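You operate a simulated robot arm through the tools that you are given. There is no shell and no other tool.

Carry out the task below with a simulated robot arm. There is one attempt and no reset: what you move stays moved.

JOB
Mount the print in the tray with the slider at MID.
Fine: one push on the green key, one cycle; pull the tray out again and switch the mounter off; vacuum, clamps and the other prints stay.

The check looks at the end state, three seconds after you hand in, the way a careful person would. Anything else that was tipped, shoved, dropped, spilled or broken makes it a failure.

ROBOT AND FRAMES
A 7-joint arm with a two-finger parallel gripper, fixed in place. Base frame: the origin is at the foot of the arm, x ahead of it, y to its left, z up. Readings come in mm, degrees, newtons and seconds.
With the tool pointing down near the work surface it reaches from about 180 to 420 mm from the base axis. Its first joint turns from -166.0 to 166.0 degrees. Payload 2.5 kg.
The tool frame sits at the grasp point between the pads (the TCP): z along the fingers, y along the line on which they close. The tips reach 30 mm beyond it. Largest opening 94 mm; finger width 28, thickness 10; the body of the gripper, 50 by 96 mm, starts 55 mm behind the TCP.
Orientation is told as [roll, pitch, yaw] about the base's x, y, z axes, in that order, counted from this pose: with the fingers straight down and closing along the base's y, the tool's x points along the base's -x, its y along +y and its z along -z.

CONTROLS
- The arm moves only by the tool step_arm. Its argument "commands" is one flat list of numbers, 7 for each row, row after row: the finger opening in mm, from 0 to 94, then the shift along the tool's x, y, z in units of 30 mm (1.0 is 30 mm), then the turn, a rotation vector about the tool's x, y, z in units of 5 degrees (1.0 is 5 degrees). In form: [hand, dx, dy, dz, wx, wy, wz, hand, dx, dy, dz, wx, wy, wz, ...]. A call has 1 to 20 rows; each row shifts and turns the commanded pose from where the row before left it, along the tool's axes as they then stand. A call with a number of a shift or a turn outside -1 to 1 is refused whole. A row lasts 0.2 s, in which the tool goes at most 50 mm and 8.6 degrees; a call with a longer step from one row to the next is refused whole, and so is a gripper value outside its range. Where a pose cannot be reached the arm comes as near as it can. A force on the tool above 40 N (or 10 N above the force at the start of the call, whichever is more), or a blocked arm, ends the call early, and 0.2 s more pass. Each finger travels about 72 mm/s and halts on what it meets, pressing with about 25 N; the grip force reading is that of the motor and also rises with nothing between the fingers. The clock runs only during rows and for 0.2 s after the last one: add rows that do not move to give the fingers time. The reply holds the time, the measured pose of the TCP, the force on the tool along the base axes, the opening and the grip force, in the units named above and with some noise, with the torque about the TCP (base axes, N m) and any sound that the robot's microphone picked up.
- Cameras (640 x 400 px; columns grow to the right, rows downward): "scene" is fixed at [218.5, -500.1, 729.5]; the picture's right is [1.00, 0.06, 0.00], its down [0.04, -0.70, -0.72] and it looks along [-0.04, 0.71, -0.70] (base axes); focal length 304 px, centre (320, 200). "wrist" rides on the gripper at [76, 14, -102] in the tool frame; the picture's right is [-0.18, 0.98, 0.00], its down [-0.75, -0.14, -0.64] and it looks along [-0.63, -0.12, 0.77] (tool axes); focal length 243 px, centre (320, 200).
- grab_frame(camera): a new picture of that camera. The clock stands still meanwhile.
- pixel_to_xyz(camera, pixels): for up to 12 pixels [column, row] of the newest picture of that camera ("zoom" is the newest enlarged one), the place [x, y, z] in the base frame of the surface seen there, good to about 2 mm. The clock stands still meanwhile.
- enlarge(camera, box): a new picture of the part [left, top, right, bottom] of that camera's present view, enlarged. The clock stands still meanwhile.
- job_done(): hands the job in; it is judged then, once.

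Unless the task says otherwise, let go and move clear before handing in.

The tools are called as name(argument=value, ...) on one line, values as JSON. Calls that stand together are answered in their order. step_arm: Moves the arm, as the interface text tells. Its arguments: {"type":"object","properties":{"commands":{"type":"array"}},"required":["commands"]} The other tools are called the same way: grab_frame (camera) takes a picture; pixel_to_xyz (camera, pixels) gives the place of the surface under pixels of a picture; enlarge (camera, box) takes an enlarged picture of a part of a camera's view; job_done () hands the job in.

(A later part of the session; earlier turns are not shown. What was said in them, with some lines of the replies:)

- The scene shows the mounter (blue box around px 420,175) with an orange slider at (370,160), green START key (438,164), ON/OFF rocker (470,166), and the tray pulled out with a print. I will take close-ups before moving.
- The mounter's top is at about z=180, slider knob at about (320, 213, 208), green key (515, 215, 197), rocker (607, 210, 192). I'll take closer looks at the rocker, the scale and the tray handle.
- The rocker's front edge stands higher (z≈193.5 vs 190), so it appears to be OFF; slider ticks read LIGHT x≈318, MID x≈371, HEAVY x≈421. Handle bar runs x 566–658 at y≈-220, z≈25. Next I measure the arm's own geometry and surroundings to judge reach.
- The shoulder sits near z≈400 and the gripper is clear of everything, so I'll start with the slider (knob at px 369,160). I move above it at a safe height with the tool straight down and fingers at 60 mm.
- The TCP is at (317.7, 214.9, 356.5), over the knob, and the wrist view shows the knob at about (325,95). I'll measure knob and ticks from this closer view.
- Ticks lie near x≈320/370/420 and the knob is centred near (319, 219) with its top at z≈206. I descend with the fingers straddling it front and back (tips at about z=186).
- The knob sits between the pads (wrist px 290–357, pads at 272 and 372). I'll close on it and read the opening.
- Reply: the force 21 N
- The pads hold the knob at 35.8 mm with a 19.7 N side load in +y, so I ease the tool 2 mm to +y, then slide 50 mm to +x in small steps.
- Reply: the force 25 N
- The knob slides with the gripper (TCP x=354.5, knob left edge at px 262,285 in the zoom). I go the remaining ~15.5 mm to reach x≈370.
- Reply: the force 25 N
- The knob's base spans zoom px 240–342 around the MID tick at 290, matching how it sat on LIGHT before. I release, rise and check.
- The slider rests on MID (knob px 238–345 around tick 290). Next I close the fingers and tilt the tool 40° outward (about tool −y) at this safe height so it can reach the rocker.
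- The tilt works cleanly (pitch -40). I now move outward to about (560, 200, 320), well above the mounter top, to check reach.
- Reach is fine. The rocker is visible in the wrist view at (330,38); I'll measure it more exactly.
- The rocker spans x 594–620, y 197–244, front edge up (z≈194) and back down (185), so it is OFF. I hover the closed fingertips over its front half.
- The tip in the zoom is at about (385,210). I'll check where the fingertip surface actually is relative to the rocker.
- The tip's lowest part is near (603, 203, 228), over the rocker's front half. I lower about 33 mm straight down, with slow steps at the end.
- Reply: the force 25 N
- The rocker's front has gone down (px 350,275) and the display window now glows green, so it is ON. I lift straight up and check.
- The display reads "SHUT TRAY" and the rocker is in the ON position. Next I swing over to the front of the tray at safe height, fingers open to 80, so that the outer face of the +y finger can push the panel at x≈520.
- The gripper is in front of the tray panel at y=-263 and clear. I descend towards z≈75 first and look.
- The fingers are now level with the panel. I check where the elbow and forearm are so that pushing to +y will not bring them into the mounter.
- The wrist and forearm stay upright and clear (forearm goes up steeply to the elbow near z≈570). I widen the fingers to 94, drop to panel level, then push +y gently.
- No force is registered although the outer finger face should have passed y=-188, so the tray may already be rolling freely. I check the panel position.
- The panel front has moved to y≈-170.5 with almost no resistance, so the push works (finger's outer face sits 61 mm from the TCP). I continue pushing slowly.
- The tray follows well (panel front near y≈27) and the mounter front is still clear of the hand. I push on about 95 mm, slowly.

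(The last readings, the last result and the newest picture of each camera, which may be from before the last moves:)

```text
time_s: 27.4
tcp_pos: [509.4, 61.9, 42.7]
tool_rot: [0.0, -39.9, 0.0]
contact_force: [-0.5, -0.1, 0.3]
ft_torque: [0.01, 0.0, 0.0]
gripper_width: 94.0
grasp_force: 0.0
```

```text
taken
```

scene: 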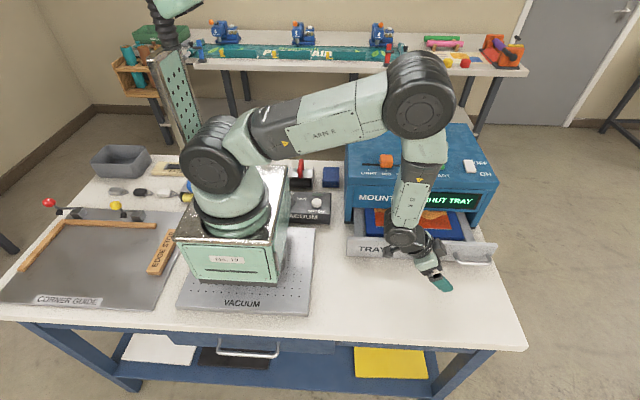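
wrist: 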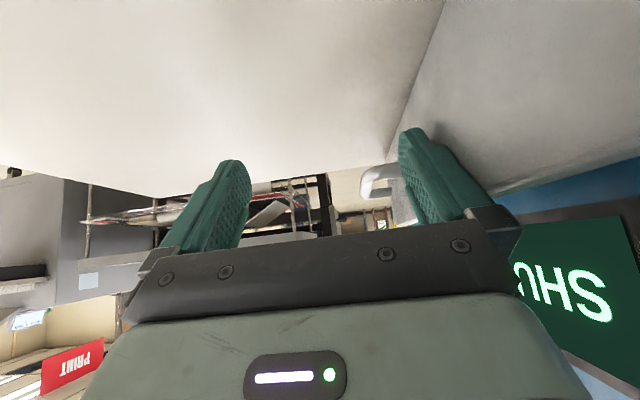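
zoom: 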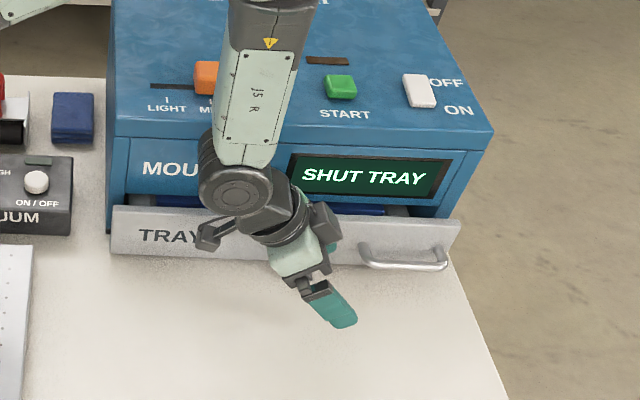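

Panel front is at y≈124 against the mounter front at y≈160, still showing "SHUT TRAY". I continue in small steps until it seats.

step_arm(commands=[94, 0, 0.15, 0, 0, 0, 0, 94, 0, 0.15, 0, 0, 0, 0, 94, 0, 0.15, 0, 0, 0, 0, 94, 0, 0.1, 0, 0, 0, 0, 94, 0, 0.1, 0, 0, 0, 0])

enlarge(camera="scene", box=[330, 130, 530, 290])

```text
time_s: 28.6
tcp_pos: [507.9, 81.4, 43.0]
tool_rot: [0.1, -40.0, 0.0]
contact_force: [0.6, -0.5, -0.2]
ft_torque: [-0.01, 0.01, 0.07]
gripper_width: 93.9
grasp_force: 0.0
```

```text
2.50 times, centred on (430, 210) of scene
```

zoom: 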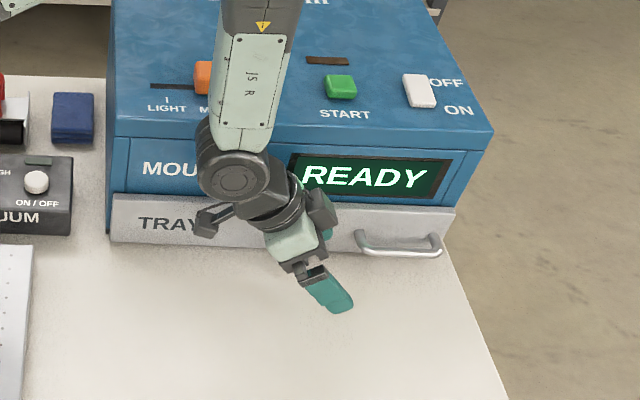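

The display now says "READY". I check the panel's position and nudge it a few mm more to be sure it is seated.

step_arm(commands=[94, 0, 0.1, 0, 0, 0, 0, 94, 0, 0.07, 0, 0, 0, 0, 94, 0, 0, 0, 0, 0, 0])

enlarge(camera="scene", box=[330, 130, 530, 290])

pixel_to_xyz(camera="zoom", pixels=[[130, 200], [130, 225], [150, 150], [440, 215], [452, 220], [460, 160], [395, 245], [365, 240], [435, 245]])

```text
time_s: 29.4
tcp_pos: [508.2, 84.6, 43.7]
tool_rot: [-0.2, -40.0, 0.0]
contact_force: [-2.6, -10.1, -1.0]
ft_torque: [0.15, -0.09, 0.53]
gripper_width: 87.5
grasp_force: 0.1
```

```text
2.50 times, centred on (430, 210) of scene
```

zoom: 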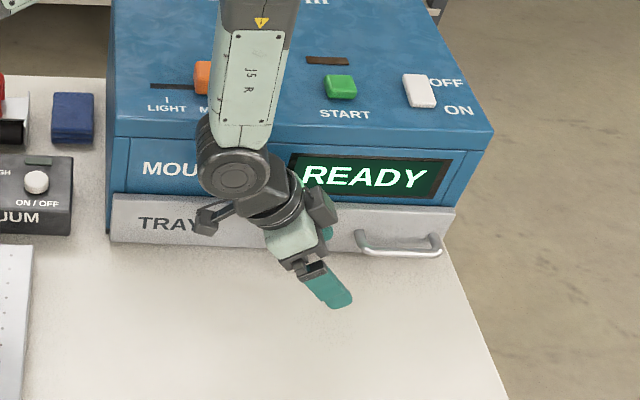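

```text
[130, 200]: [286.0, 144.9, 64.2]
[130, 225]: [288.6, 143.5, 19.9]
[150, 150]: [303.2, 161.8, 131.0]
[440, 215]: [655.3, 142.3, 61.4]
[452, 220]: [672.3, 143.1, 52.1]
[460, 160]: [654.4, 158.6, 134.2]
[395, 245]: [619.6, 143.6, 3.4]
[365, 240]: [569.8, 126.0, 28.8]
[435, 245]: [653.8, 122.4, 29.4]
```

The tray is seated (panel front y≈143.5, 10 N at the stop, "READY"). I back off to -y, rise well above the mounter, and move over the START key with fingers closed.

step_arm(commands=[94, 0, -0.4, 0, 0, 0, 0, 94, 0, -0.9, 0, 0, 0, 0, 94, 0, -0.2, 0, 0, 0, 0, 80, -0.69, 0, -0.82, 0, 0, 0, 60, -0.69, 0, -0.82, 0, 0, 0, 40, -0.69, 0, -0.82, 0, 0, 0, 20, -0.69, 0, -0.82, 0, 0, 0, 0, -0.69, 0, -0.82, 0, 0, 0, 0, -0.69, 0, -0.82, 0, 0, 0, 0, -0.69, 0, -0.82, 0, 0, 0, 0, -0.69, 0, -0.82, 0, 0, 0, 0, 0, 0, 0, 0, 0, 0])

grab_frame(camera="scene")

```text
time_s: 32.0
tcp_pos: [509.7, 41.6, 300.3]
tool_rot: [-0.1, -40.1, 0.0]
contact_force: [-0.9, 0.5, -0.6]
ft_torque: [-0.01, -0.02, 0.01]
gripper_width: 0.0
grasp_force: 24.9
```

```text
taken
```

scene: 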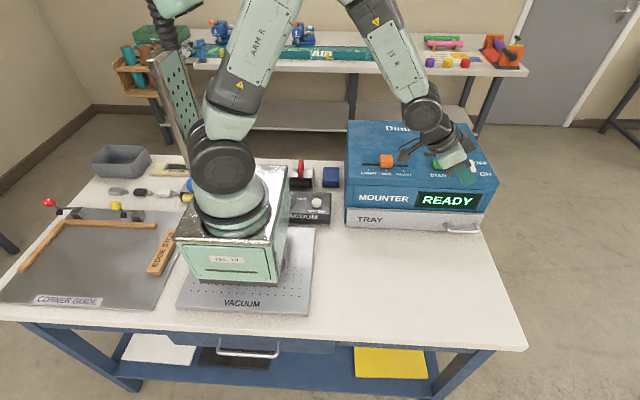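

The slider is still on MID and the display says READY. I traverse to above START and reduce the tilt to 25° so the wrist camera stays far above the slider knob.

step_arm(commands=[0, 0, 0.826, 0, 0, 1, 0, 0, 0, 0.826, 0, 0, 1, 0, 0, 0, 0.826, 0, 0, 1, 0, 0, 0, 0.826, 0, 0, 0, 0, 0, 0, 0.826, 0, 0, 0, 0, 0, 0, 0.826, 0, 0, 0, 0, 0, 0, 0.826, 0, 0, 0, 0, 0, 0, 0, 0, 0, 0, 0])

grab_frame(camera="wrist")

enlarge(camera="scene", box=[400, 110, 500, 210])

pixel_to_xyz(camera="zoom", pixels=[[150, 200], [150, 225], [130, 215], [175, 215], [190, 130], [170, 110], [200, 110]])

```text
time_s: 33.8
tcp_pos: [509.1, 214.0, 299.8]
tool_rot: [0.0, -25.0, 0.1]
contact_force: [-0.6, 0.2, 0.4]
ft_torque: [0.0, 0.02, -0.01]
gripper_width: 0.1
grasp_force: 24.8
```

```text
taken
```

wrist: 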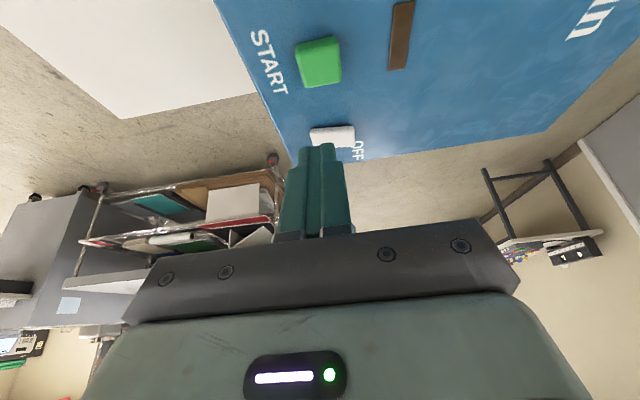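

```text
4.00 times, centred on (450, 160) of scene
```

zoom: 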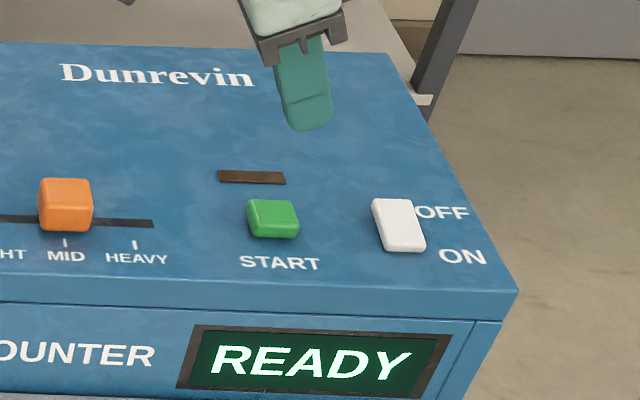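

```text
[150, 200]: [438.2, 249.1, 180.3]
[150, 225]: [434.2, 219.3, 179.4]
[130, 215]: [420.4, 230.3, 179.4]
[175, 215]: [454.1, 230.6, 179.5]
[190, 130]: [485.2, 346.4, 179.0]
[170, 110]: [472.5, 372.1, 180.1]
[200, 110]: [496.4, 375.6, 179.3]
```

I picked wrong pixels there; the key in this zoom spans (247–300, 200–238). I measure it and the fingertip.

pixel_to_xyz(camera="zoom", pixels=[[272, 206], [272, 218], [255, 215], [292, 215], [272, 232], [295, 122], [312, 127], [328, 118]])

pixel_to_xyz(camera="wrist", pixels=[[320, 62], [300, 48], [335, 42], [338, 78], [305, 82], [320, 50]])

```text
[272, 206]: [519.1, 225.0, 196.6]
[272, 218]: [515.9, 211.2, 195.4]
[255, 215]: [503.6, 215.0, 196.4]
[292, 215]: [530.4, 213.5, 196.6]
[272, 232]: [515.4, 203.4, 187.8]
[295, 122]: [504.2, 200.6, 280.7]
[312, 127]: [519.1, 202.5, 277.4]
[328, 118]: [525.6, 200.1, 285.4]
```

```text
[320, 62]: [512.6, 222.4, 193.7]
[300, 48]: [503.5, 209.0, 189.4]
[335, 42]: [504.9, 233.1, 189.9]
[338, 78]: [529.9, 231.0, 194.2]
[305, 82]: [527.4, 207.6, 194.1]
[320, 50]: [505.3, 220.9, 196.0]
```

The key is centred near (517, 219) with its top at z≈196; the tip's lowest part is about 26 mm below the TCP. I descend to just above it, then press in 2 mm steps.

step_arm(commands=[0, 0.254, 0.033, 0.543, 0, 0, 0, 0, 0.254, 0.033, 0.543, 0, 0, 0, 0, 0.254, 0.033, 0.543, 0, 0, 0, 0, 0.254, 0.033, 0.543, 0, 0, 0, 0, 0, 0, 0, 0, 0, 0])

enlarge(camera="scene", box=[400, 110, 500, 210])

```text
time_s: 35.0
tcp_pos: [508.6, 217.5, 228.6]
tool_rot: [0.0, -24.9, 0.0]
contact_force: [1.1, 0.5, -0.2]
ft_torque: [0.01, -0.02, 0.02]
gripper_width: 0.0
grasp_force: 24.9
```

```text
4.00 times, centred on (450, 160) of scene
```

zoom: 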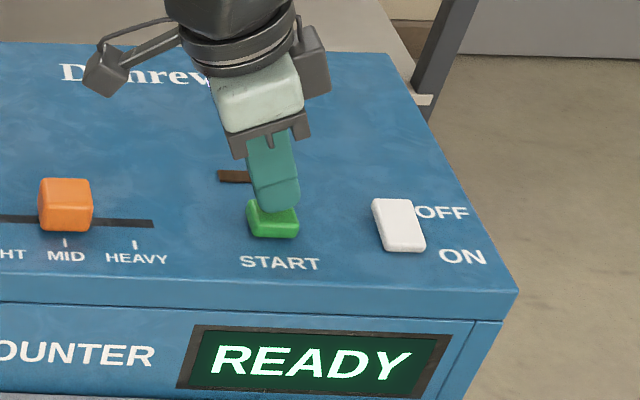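

The tip is directly over the key (px 272,208). I press slowly downward, about 10 mm.

step_arm(commands=[0, 0.035, 0, 0.0755, 0, 0, 0, 0, 0.035, 0, 0.0755, 0, 0, 0, 0, 0.035, 0, 0.0755, 0, 0, 0, 0, 0.035, 0, 0.0755, 0, 0, 0])

enlarge(camera="scene", box=[400, 110, 500, 210])

```text
time_s: 36.0
tcp_pos: [509.1, 217.6, 219.4]
tool_rot: [0.1, -25.0, -0.1]
contact_force: [-3.4, -0.2, 12.1]
ft_torque: [0.02, 0.11, 0.0]
gripper_width: 0.3
grasp_force: 25.3
heard: click
```

```text
4.00 times, centred on (450, 160) of scene
```

zoom: 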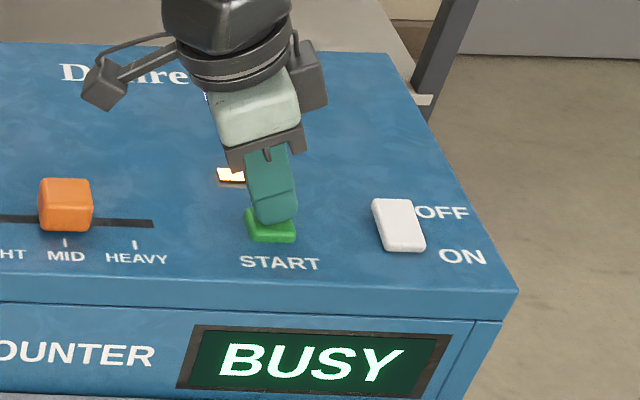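

A click was heard, the lamp lit and the display says "BUSY": one push registered. I lift straight off the key.

step_arm(commands=[0, -0.141, 0, -0.302, 0, 0, 0, 0, -0.282, 0, -0.604, 0, 0, 0, 0, -0.35, 0, -0.75, 0, 0, 0, 0, -0.35, 0, -0.75, 0, 0, 0, 0, 0, 0, 0, 0, 0, 0])

grab_frame(camera="scene")

```text
time_s: 37.2
tcp_pos: [507.1, 217.3, 297.6]
tool_rot: [-0.1, -24.9, 0.1]
contact_force: [0.2, 0.2, -0.7]
ft_torque: [0.0, -0.02, -0.03]
gripper_width: 0.0
grasp_force: 25.2
```

```text
taken
```

scene: 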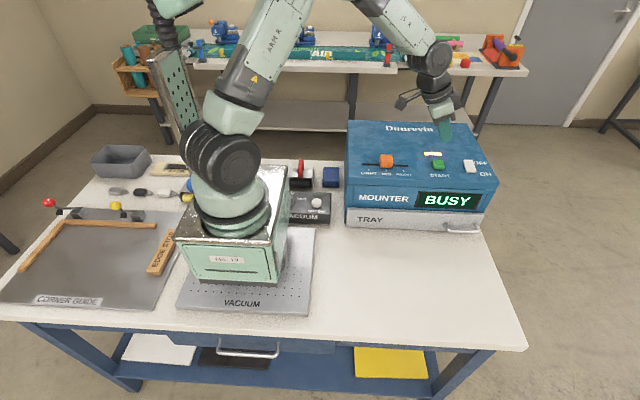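

The machine is BUSY and the key is released. While it runs, I move the hand in front of the closed tray's handle (at safe height), tilted 40° again and opening to 80.

step_arm(commands=[0, 0, -0.873, 0, 0, -1, 0, 0, 0, -0.873, 0, 0, -1, 0, 0, 0, -0.873, 0, 0, -1, 0, 20, 0, -0.873, 0, 0, 0, 0, 40, 0, -0.873, 0, 0, 0, 0, 60, 0, -0.873, 0, 0, 0, 0, 80, -0.026, 0, 0.892, 0, 0, 0, 80, -0.026, 0, 0.892, 0, 0, 0, 80, -0.026, 0, 0.892, 0, 0, 0, 80, -0.026, 0, 0.892, 0, 0, 0, 80, -0.026, 0, 0.892, 0, 0, 0, 80, 0, 0, 0, 0, 0, 0])

grab_frame(camera="scene")

grab_frame(camera="wrist")

```text
time_s: 39.8
tcp_pos: [598.8, 59.5, 195.1]
tool_rot: [-0.1, -40.1, 0.1]
contact_force: [-0.8, -0.2, -0.4]
ft_torque: [0.02, 0.02, -0.01]
gripper_width: 79.7
grasp_force: 0.0
```

```text
taken
```

scene: 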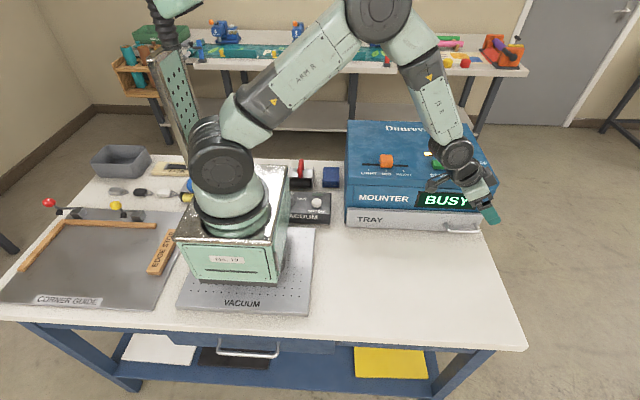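

```text
taken
```

wrist: 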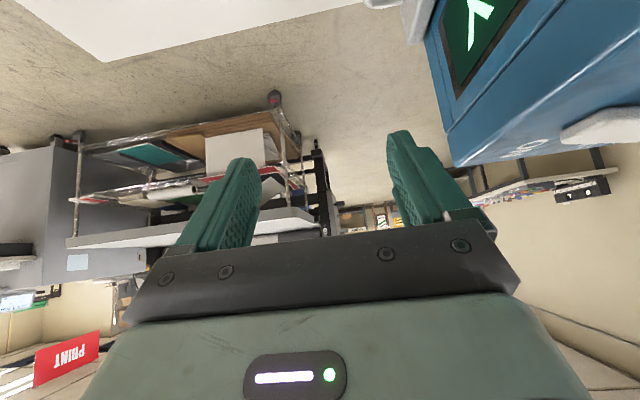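

Still BUSY. Meanwhile I measure the closed handle in the scene view around px (463,230).

enlarge(camera="scene", box=[430, 205, 500, 245])

step_arm(commands=[80, 0, 0, 0, 0, 0, 0, 80, 0, 0, 0, 0, 0, 0, 80, 0, 0, 0, 0, 0, 0, 80, 0, 0, 0, 0, 0, 0, 80, 0, 0, 0, 0, 0, 0, 80, 0, 0, 0, 0, 0, 0, 80, 0, 0, 0, 0, 0, 0, 80, 0, 0, 0, 0, 0, 0, 80, 0, 0, 0, 0, 0, 0, 80, 0, 0, 0, 0, 0, 0])

```text
9.14 times, centred on (465, 225) of scene
```

zoom: 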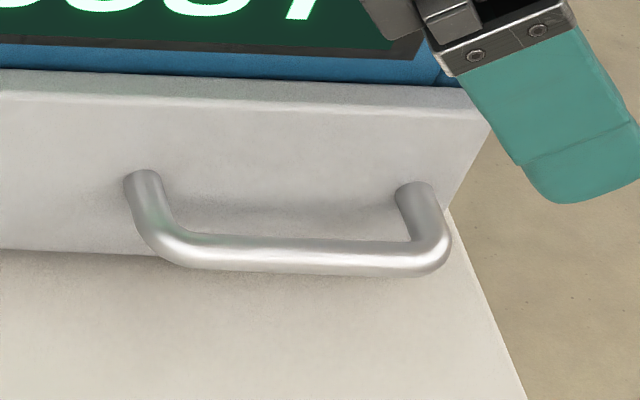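

```text
time_s: 42.0
tcp_pos: [597.3, 58.7, 196.6]
tool_rot: [-0.1, -40.0, 0.1]
contact_force: [0.3, 0.1, 0.4]
ft_torque: [0.0, -0.03, 0.02]
gripper_width: 80.3
grasp_force: 0.1
```

pixel_to_xyz(camera="zoom", pixels=[[142, 185], [155, 225], [200, 245], [200, 262], [300, 245], [300, 258], [400, 250], [420, 195], [435, 225], [60, 150], [300, 150], [480, 140]])

grab_frame(camera="scene")

```text
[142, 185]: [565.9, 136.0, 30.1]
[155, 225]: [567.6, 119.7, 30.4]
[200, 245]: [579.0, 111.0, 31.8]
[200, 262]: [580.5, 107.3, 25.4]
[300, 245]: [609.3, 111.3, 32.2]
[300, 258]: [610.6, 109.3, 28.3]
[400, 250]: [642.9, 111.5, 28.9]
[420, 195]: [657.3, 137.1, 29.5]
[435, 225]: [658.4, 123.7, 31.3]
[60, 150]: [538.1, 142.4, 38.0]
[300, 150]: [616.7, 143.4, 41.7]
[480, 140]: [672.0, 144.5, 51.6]
```

```text
taken
```

scene: 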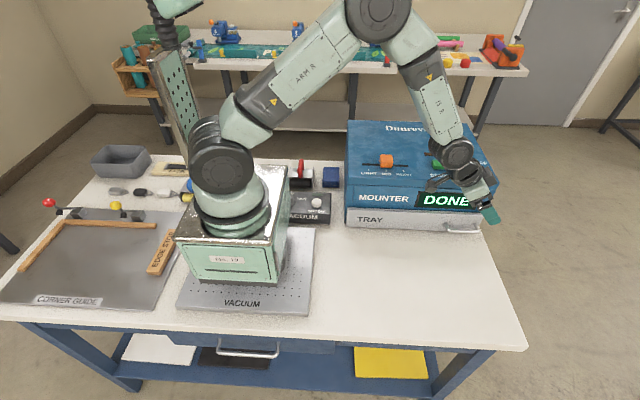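

The display says "DONE". The bar's centre is near (y≈113, z≈26), panel face at y≈143.5, leaving about 24 mm for a finger. I descend beside the mounter to just above bar height.

step_arm(commands=[80, 0.648, 0, 0.7725, 0, 0, 0, 80, 0.648, 0, 0.7725, 0, 0, 0, 80, 0.648, 0, 0.7725, 0, 0, 0, 80, 0.648, 0, 0.7725, 0, 0, 0, 80, 0, 0, 0, 0, 0, 0])

enlarge(camera="scene", box=[400, 165, 520, 265])

grab_frame(camera="wrist")

```text
time_s: 43.2
tcp_pos: [597.0, 60.6, 75.6]
tool_rot: [0.0, -40.0, 0.0]
contact_force: [0.3, 0.8, 0.4]
ft_torque: [-0.02, -0.01, 0.01]
gripper_width: 79.9
grasp_force: 0.1
```

```text
4.00 times, centred on (460, 215) of scene
```

zoom: 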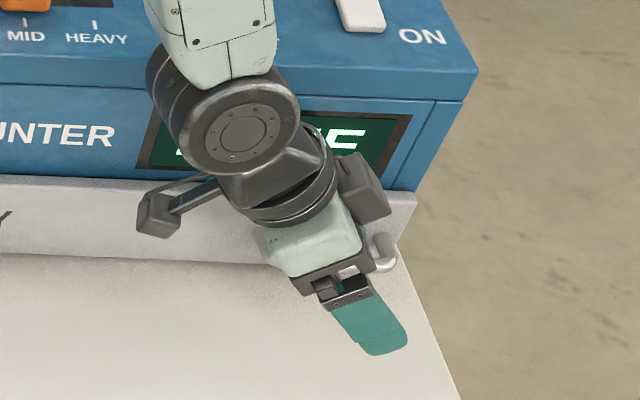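

```text
taken
```

wrist: 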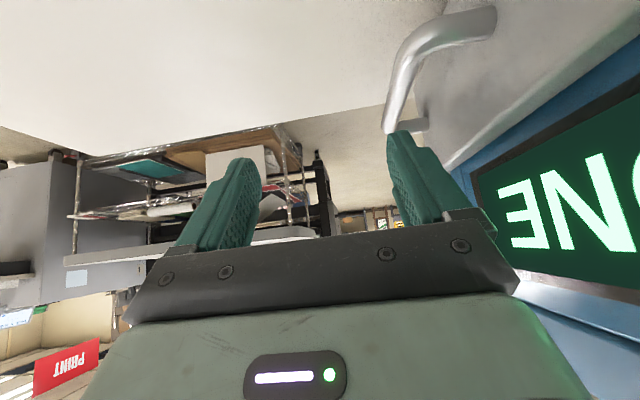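

The +y finger (wrist px 410,170) is right above the bar; I shift +y 24 mm so that it lies between bar and panel.

step_arm(commands=[80, 0, 0.3, 0, 0, 0, 0, 80, 0, 0.3, 0, 0, 0, 0, 80, 0, 0.2, 0, 0, 0, 0, 80, 0, 0, 0, 0, 0, 0])

grab_frame(camera="wrist")

enlarge(camera="scene", box=[400, 165, 520, 265])

```text
time_s: 44.2
tcp_pos: [598.3, 84.8, 75.9]
tool_rot: [0.1, -40.0, 0.0]
contact_force: [-0.1, 0.2, -0.8]
ft_torque: [0.01, 0.0, 0.0]
gripper_width: 79.9
grasp_force: 0.0
```

```text
taken
```

wrist: 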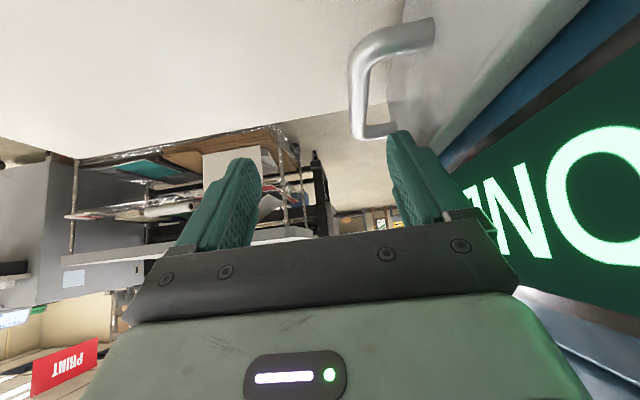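

```text
4.00 times, centred on (460, 215) of scene
```

zoom: 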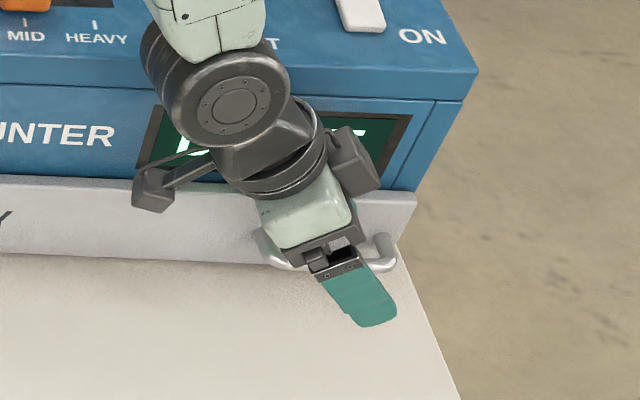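

The finger is now over the gap between bar and panel. I lower it in small steps, watching the force.

step_arm(commands=[80, 0.193, 0, 0.23, 0, 0, 0, 80, 0.193, 0, 0.23, 0, 0, 0, 80, 0.129, 0, 0.153, 0, 0, 0])

grab_frame(camera="wrist")

```text
time_s: 45.0
tcp_pos: [598.0, 82.5, 52.8]
tool_rot: [0.0, -40.0, 0.0]
contact_force: [-0.5, -0.2, 0.7]
ft_torque: [0.0, 0.02, -0.01]
gripper_width: 79.9
grasp_force: 0.1
```

```text
taken
```

wrist: 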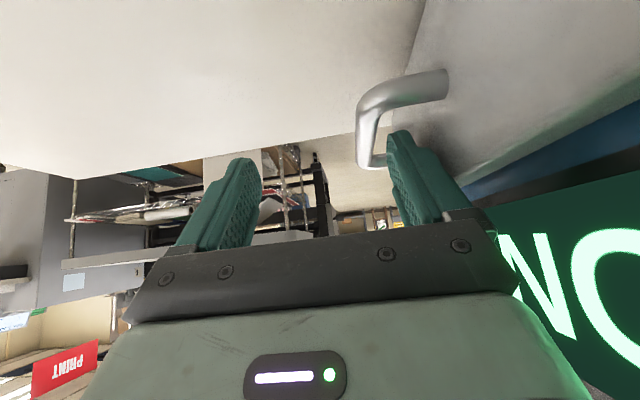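

No contact so far and the finger is dropping behind the bar (wrist px 395,165). I lower the last ~21 mm.

step_arm(commands=[80, 0.15, 0, 0.179, 0, 0, 0, 80, 0.15, 0, 0.179, 0, 0, 0, 80, 0.15, 0, 0.179, 0, 0, 0])

grab_frame(camera="wrist")

enlarge(camera="scene", box=[400, 165, 520, 265])

```text
time_s: 45.8
tcp_pos: [597.8, 84.9, 32.9]
tool_rot: [-0.1, -40.0, 0.0]
contact_force: [0.5, -0.2, 0.0]
ft_torque: [0.02, -0.02, 0.02]
gripper_width: 80.1
grasp_force: 0.1
```

```text
taken
```

wrist: 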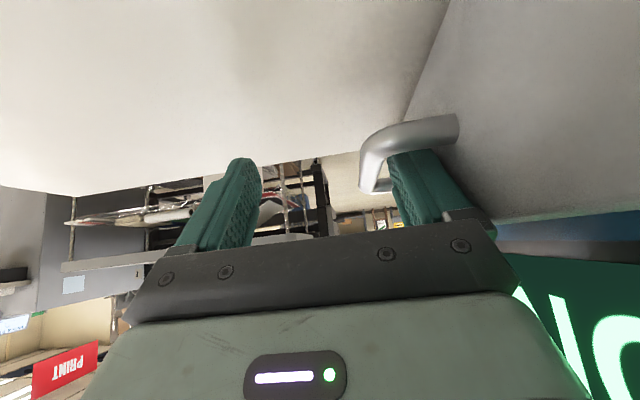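

```text
4.00 times, centred on (460, 215) of scene
```

zoom: 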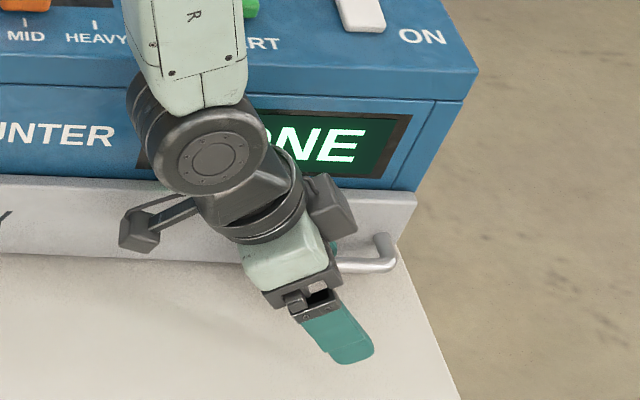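

The finger sits inside the handle loop without contact. I start pulling toward -y slowly.

step_arm(commands=[80, 0, -0.1, 0, 0, 0, 0, 80, 0, -0.15, 0, 0, 0, 0, 80, 0, -0.2, 0, 0, 0, 0, 80, 0, -0.25, 0, 0, 0, 0, 80, 0, -0.25, 0, 0, 0, 0, 80, 0, -0.25, 0, 0, 0, 0])

grab_frame(camera="scene")

grab_frame(camera="wrist")

```text
time_s: 47.2
tcp_pos: [598.1, 48.0, 31.0]
tool_rot: [0.0, -39.9, 0.0]
contact_force: [0.4, 0.4, -0.2]
ft_torque: [0.04, -0.02, 0.01]
gripper_width: 80.0
grasp_force: 0.0
```

```text
taken
```

scene: 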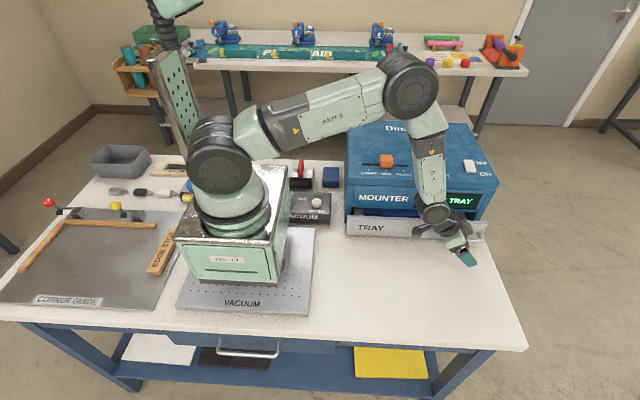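

```text
taken
```

wrist: 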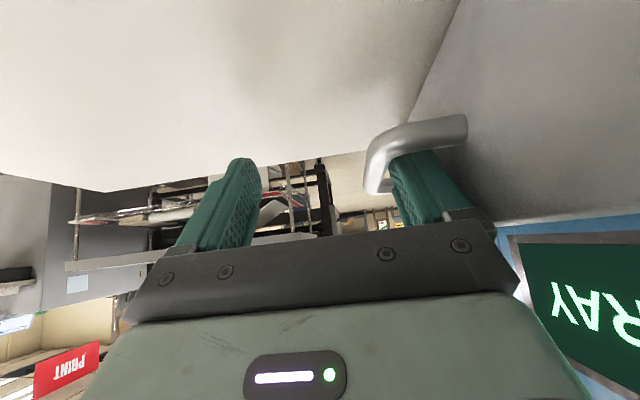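

The tray is following (panel has left the mounter, display asks to shut the tray again). I keep pulling.

step_arm(commands=[80, 0, -0.25, 0, 0, 0, 0, 80, 0, -0.35, 0, 0, 0, 0, 80, 0, -0.4, 0, 0, 0, 0, 80, 0, -0.4, 0, 0, 0, 0, 80, 0, -0.4, 0, 0, 0, 0, 80, 0, -0.4, 0, 0, 0, 0, 80, 0, -0.4, 0, 0, 0, 0, 80, 0, -0.4, 0, 0, 0, 0, 80, 0, -0.4, 0, 0, 0, 0, 80, 0, -0.4, 0, 0, 0, 0, 80, 0, -0.4, 0, 0, 0, 0, 80, 0, -0.4, 0, 0, 0, 0, 80, 0, -0.4, 0, 0, 0, 0, 80, 0, -0.4, 0, 0, 0, 0, 80, 0, -0.4, 0, 0, 0, 0, 80, 0, -0.4, 0, 0, 0, 0, 80, 0, -0.4, 0, 0, 0, 0, 80, 0, -0.3, 0, 0, 0, 0, 80, 0, -0.2, 0, 0, 0, 0, 80, 0, -0.1, 0, 0, 0, 0])

grab_frame(camera="scene")

grab_frame(camera="wrist")

```text
time_s: 51.4
tcp_pos: [597.8, -167.8, 31.3]
tool_rot: [-0.1, -40.0, 0.0]
contact_force: [0.2, 0.7, 0.3]
ft_torque: [0.0, -0.01, -0.02]
gripper_width: 80.3
grasp_force: 0.2
```

```text
taken
```

scene: 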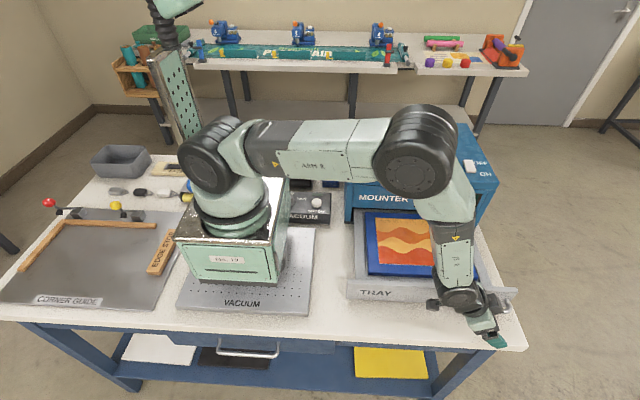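

```text
taken
```

wrist: 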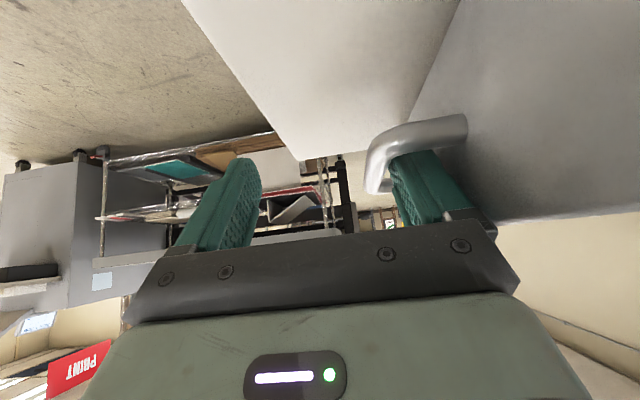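

The tray is nearly out (panel px 440,292). I pull the remaining distance, slowing at the end.

step_arm(commands=[80, 0, -0.2, 0, 0, 0, 0, 80, 0, -0.3, 0, 0, 0, 0, 80, 0, -0.3, 0, 0, 0, 0, 80, 0, -0.3, 0, 0, 0, 0, 80, 0, -0.3, 0, 0, 0, 0, 80, 0, -0.3, 0, 0, 0, 0, 80, 0, -0.3, 0, 0, 0, 0, 80, 0, -0.2, 0, 0, 0, 0, 80, 0, -0.2, 0, 0, 0, 0, 80, 0, -0.1, 0, 0, 0, 0, 80, 0, -0.1, 0, 0, 0, 0])

enlarge(camera="scene", box=[335, 200, 545, 370])

pixel_to_xyz(camera="zoom", pixels=[[60, 300], [100, 300], [580, 305], [100, 315], [70, 290]])

```text
time_s: 53.8
tcp_pos: [598.7, -245.5, 31.6]
tool_rot: [-0.1, -40.0, 0.0]
contact_force: [-0.8, 0.2, -0.4]
ft_torque: [0.01, 0.03, -0.01]
gripper_width: 80.2
grasp_force: 0.0
```

```text
2.35 times, centred on (440, 285) of scene
```

zoom: 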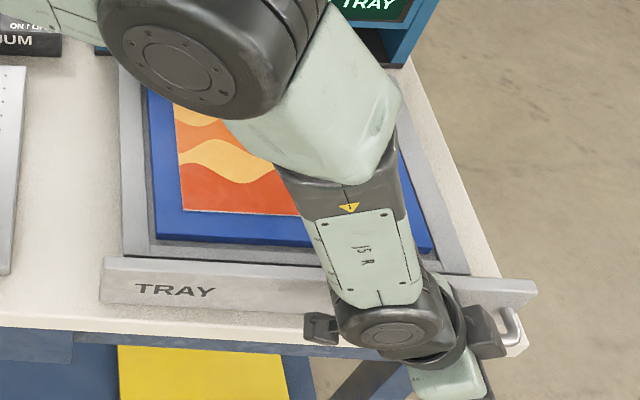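

```text
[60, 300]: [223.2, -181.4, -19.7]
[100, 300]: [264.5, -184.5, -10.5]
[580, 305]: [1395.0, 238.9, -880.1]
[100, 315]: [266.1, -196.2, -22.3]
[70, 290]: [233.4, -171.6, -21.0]
```

Panel front is about y≈-184 versus -188 at the start. I ease out a few more mm to reach the stop.

step_arm(commands=[80, 0, -0.07, 0, 0, 0, 0, 80, 0, -0.07, 0, 0, 0, 0, 80, 0, 0, 0, 0, 0, 0])

enlarge(camera="scene", box=[335, 200, 545, 370])

pixel_to_xyz(camera="zoom", pixels=[[120, 285], [250, 300], [300, 320], [200, 300], [510, 300]])

```text
time_s: 54.6
tcp_pos: [597.8, -249.6, 32.6]
tool_rot: [-0.1, -40.1, 0.0]
contact_force: [-2.1, 4.2, 0.2]
ft_torque: [0.03, 0.06, 0.02]
gripper_width: 82.1
grasp_force: 1.7
```

```text
2.35 times, centred on (440, 285) of scene
```

zoom: 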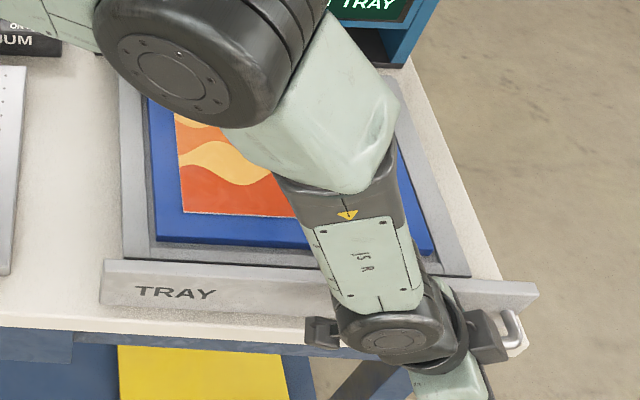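

```text
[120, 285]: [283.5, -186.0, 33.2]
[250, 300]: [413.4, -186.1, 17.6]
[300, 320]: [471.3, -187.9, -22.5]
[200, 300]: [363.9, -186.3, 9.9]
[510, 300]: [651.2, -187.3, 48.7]
```

The tray is at its outer stop (4 N, panel y≈-187 as at the start). I move the finger off the bar by 4 mm and lift straight out of the handle loop.

step_arm(commands=[80, 0, 0.14, 0, 0, 0, 0, 80, 0, 0, 0, 0, 0, 0, 80, -0.32, 0, -0.383, 0, 0, 0, 80, -0.643, 0, -0.766, 0, 0, 0])

grab_frame(camera="wrist")

```text
time_s: 55.6
tcp_pos: [596.6, -245.8, 75.9]
tool_rot: [0.0, -40.1, -0.1]
contact_force: [0.3, 0.1, -0.5]
ft_torque: [-0.03, 0.01, -0.03]
gripper_width: 80.1
grasp_force: 0.1
```

```text
taken
```

wrist: 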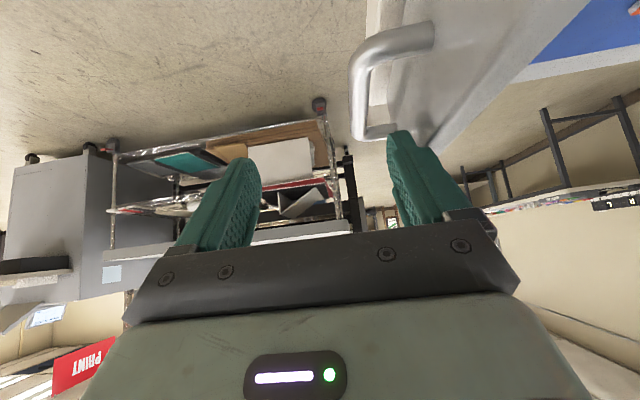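

The finger has come out of the handle with no force. I continue straight up to about z=315 and close the fingers.

step_arm(commands=[80, -0.643, 0, -0.766, 0, 0, 0, 80, -0.643, 0, -0.766, 0, 0, 0, 80, -0.643, 0, -0.766, 0, 0, 0, 60, -0.643, 0, -0.766, 0, 0, 0, 40, -0.643, 0, -0.766, 0, 0, 0, 20, -0.643, 0, -0.766, 0, 0, 0, 0, -0.643, 0, -0.766, 0, 0, 0, 0, -0.643, 0, -0.766, 0, 0, 0, 0, 0, 0, 0, 0, 0, 0])

grab_frame(camera="scene")

```text
time_s: 57.6
tcp_pos: [597.5, -248.9, 314.9]
tool_rot: [0.0, -40.0, 0.0]
contact_force: [1.1, 0.3, -0.4]
ft_torque: [0.02, -0.04, -0.02]
gripper_width: 0.0
grasp_force: 25.1
```

```text
taken
```

scene: 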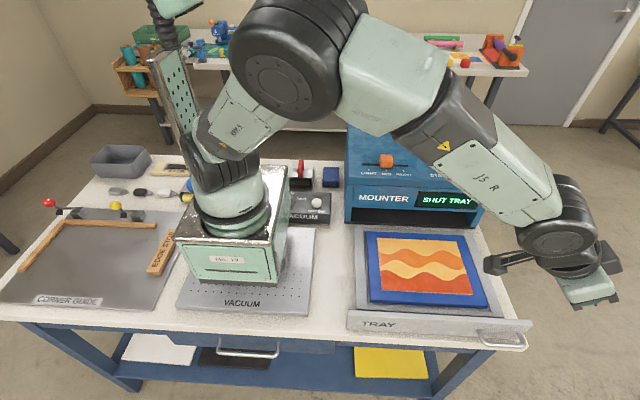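

The tray is out with a flat, flush-looking print, and the display reads SHUT TRAY. Now I traverse at this height to above the rocker's OFF (rear) half.

step_arm(commands=[0, 0, 0.5, 0, 0, 0, 0, 0, 0, 0.9, 0, 0, 0, 0, 0, 0, 0.9, 0, 0, 0, 0, 0, 0, 0.9, 0, 0, 0, 0, 0, 0, 0.9, 0, 0, 0, 0, 0, 0, 0.9, 0, 0, 0, 0, 0, 0, 0.9, 0, 0, 0, 0, 0, 0, 0.9, 0, 0, 0, 0, 0, 0, 0.9, 0, 0, 0, 0, 0, 0, 0.9, 0, 0, 0, 0, 0, 0, 0.9, 0, 0, 0, 0, 0, 0, 0.9, 0, 0, 0, 0, 0, 0, 0.9, 0, 0, 0, 0, 0, 0, 0.9, 0, 0, 0, 0, 0, 0, 0.9, 0, 0, 0, 0, 0, 0, 0.9, 0, 0, 0, 0, 0, 0, 0.9, 0, 0, 0, 0, 0, 0, 0.9, 0, 0, 0, 0, 0, 0, 0.32, 0, 0, 0, 0])

enlarge(camera="wrist", box=[240, 0, 440, 125])

grab_frame(camera="scene")

```text
time_s: 61.6
tcp_pos: [598.5, 237.8, 316.0]
tool_rot: [0.0, -40.1, 0.0]
contact_force: [-0.4, 0.4, 0.2]
ft_torque: [-0.02, 0.02, 0.04]
gripper_width: 0.2
grasp_force: 25.0
```

```text
3.20 times, centred on (340, 62) of wrist
```

zoom: 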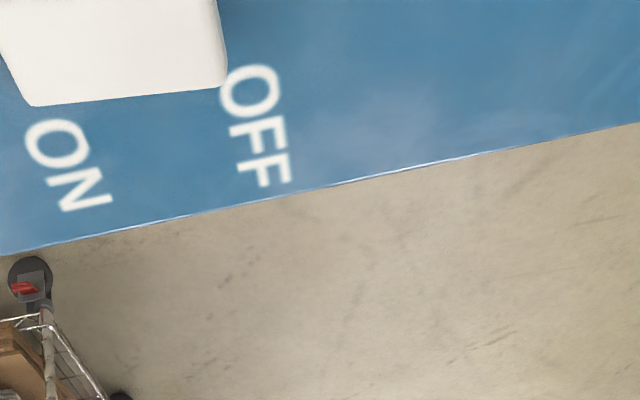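

```text
taken
```

scene: 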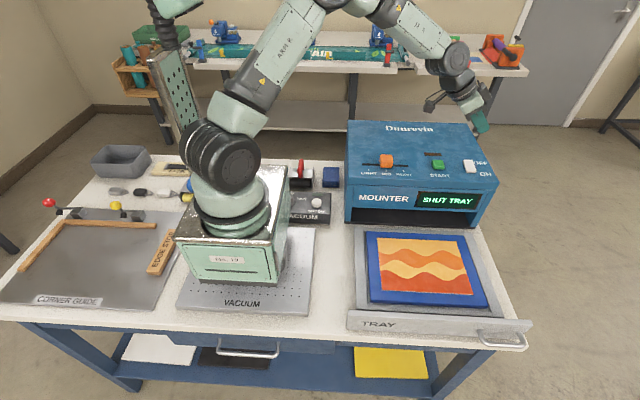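

I measure the rocker in its ON state before pressing the rear half.

pixel_to_xyz(camera="wrist", pixels=[[250, 10], [250, 25], [270, 5], [290, 5], [305, 5], [305, 20], [280, 20]])

enlarge(camera="scene", box=[425, 110, 505, 190])

pixel_to_xyz(camera="zoom", pixels=[[340, 255], [350, 265], [350, 275], [360, 290], [370, 305], [380, 250], [400, 180], [430, 185], [460, 170]])

```text
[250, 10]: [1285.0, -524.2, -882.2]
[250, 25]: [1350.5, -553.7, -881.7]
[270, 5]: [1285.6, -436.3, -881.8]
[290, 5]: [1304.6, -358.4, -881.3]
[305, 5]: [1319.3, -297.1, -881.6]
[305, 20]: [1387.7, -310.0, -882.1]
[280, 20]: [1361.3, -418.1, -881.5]
```

```text
5.00 times, centred on (465, 150) of scene
```

zoom: 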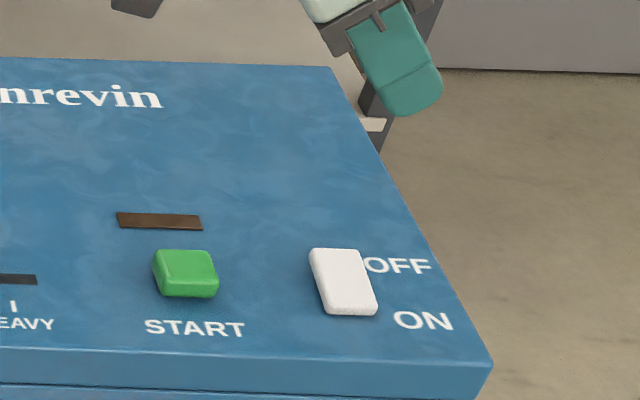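

```text
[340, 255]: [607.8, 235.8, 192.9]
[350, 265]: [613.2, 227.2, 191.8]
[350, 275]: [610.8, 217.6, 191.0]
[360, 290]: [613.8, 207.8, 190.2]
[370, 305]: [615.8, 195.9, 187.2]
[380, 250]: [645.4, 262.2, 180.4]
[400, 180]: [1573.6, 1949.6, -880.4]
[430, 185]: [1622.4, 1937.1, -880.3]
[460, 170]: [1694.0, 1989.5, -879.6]
```

The rocker's rear edge is up now (y≈236, z≈193). I descend onto the rear half, slow at the end.

step_arm(commands=[0, 0.46, -0.02, 0.549, 0, 0, 0, 0, 0.46, -0.02, 0.549, 0, 0, 0, 0, 0.46, -0.02, 0.549, 0, 0, 0, 0, 0.46, -0.02, 0.549, 0, 0, 0, 0, 0.064, 0, 0.077, 0, 0, 0, 0, 0.064, 0, 0.077, 0, 0, 0, 0, 0.064, 0, 0.077, 0, 0, 0])

enlarge(camera="scene", box=[405, 120, 505, 220])

```text
time_s: 63.2
tcp_pos: [596.6, 235.1, 220.2]
tool_rot: [0.0, -40.1, 0.0]
contact_force: [-0.8, -0.1, 0.8]
ft_torque: [-0.02, -0.02, 0.01]
gripper_width: 0.1
grasp_force: 25.1
```

```text
4.00 times, centred on (455, 170) of scene
```

zoom: 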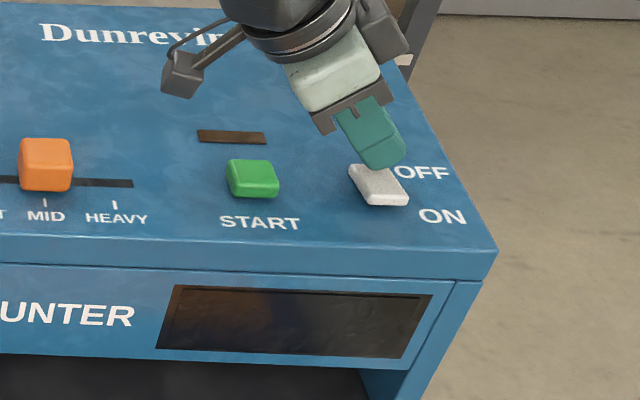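

The display is dark and the rocker has tipped back to OFF. I lift straight up and clear, then inspect everything.

step_arm(commands=[0, -0.171, 0, -0.204, 0, 0, 0, 0, -0.514, 0, -0.613, 0, 0, 0, 0, -0.643, 0, -0.766, 0, 0, 0, 0, -0.643, 0, -0.766, 0, 0, 0, 0, -0.643, 0, -0.766, 0, 0, 0, 0, -0.643, 0, -0.766, 0, 0, 0, 0, -0.643, 0, -0.766, 0, 0, 0, 0, 0, 0, 0, 0, 0, 0])

grab_frame(camera="scene")

enlarge(camera="scene", box=[335, 110, 505, 235])

enlarge(camera="scene", box=[335, 215, 545, 365])

pixel_to_xyz(camera="zoom", pixels=[[150, 270], [250, 280], [540, 295], [130, 60], [370, 62], [440, 235]])

enlarge(camera="scene", box=[0, 130, 340, 320])

```text
time_s: 65.0
tcp_pos: [598.5, 236.3, 402.4]
tool_rot: [0.0, -40.0, -0.1]
contact_force: [0.6, 0.0, 0.1]
ft_torque: [0.0, 0.0, -0.03]
gripper_width: 0.0
grasp_force: 25.4
```

```text
taken
```

scene: 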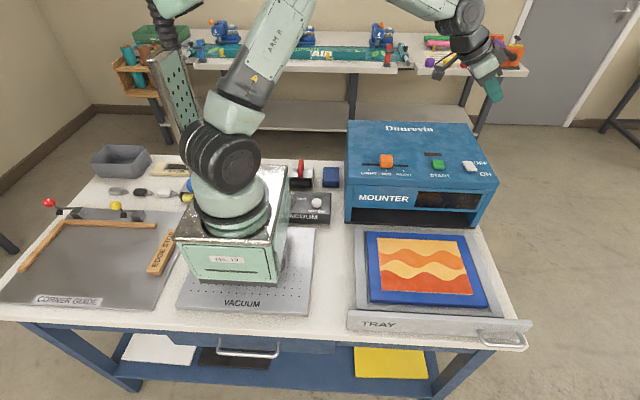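

```text
3.20 times, centred on (420, 172) of scene
```

zoom: 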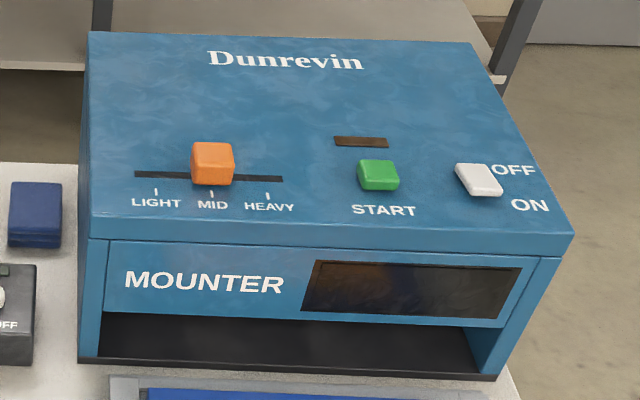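

```text
2.67 times, centred on (440, 290) of scene
```

zoom: 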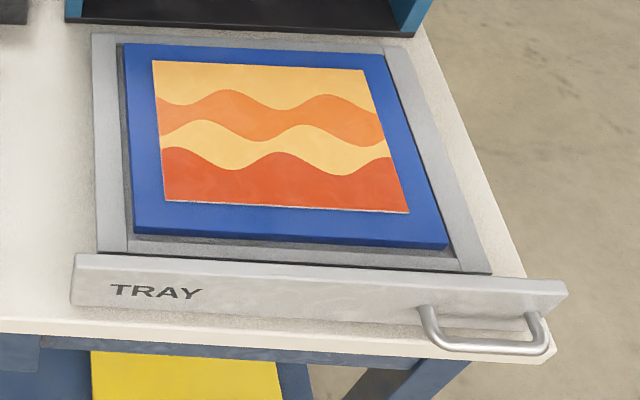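

```text
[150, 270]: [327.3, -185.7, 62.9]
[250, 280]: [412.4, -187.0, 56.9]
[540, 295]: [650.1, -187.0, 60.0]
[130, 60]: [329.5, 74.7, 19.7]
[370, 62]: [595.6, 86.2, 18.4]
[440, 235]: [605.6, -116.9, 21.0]
```

```text
1.88 times, centred on (170, 225) of scene
```

zoom: 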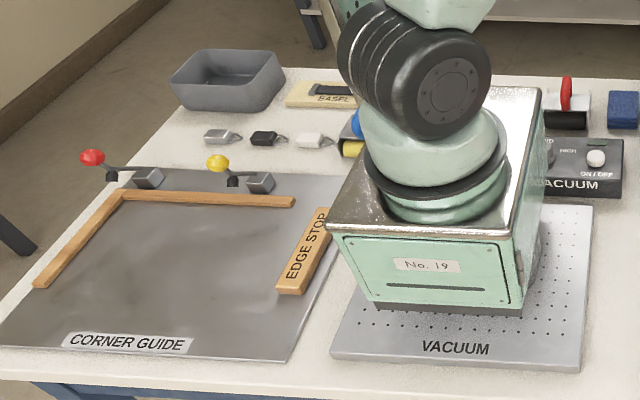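

The final pictures show the print flat on its board with the curled corner gone. The tray is at its outer stop (panel y≈-187), the slider is on MID, the rocker is on OFF with the display dark, and everything else is where it was. The arm is clear at z≈400, so I hand in.

job_done()

```text
The job is handed in.
```

The print in the tray is mounted, and I've handed the job in. I haven't seen the check's result.

- **Slider:** I moved it from LIGHT to MID before starting, and it is still there.
- **Cycle:** I pushed the green key once. The display went from READY to BUSY to DONE, one cycle in all.
- **Print:** It now lies flat on its board; the corner that was curled up at the start is down.
- **Tray:** I pulled it back out to its outer stop, about where it began.
- **Mounter:** I switched it off, and the display is dark.
- **Everything else:** I didn't touch the vacuum, clamps or other prints. In the last pictures nothing looked shifted.

The arm let go and was clear above the mounter when I handed in.
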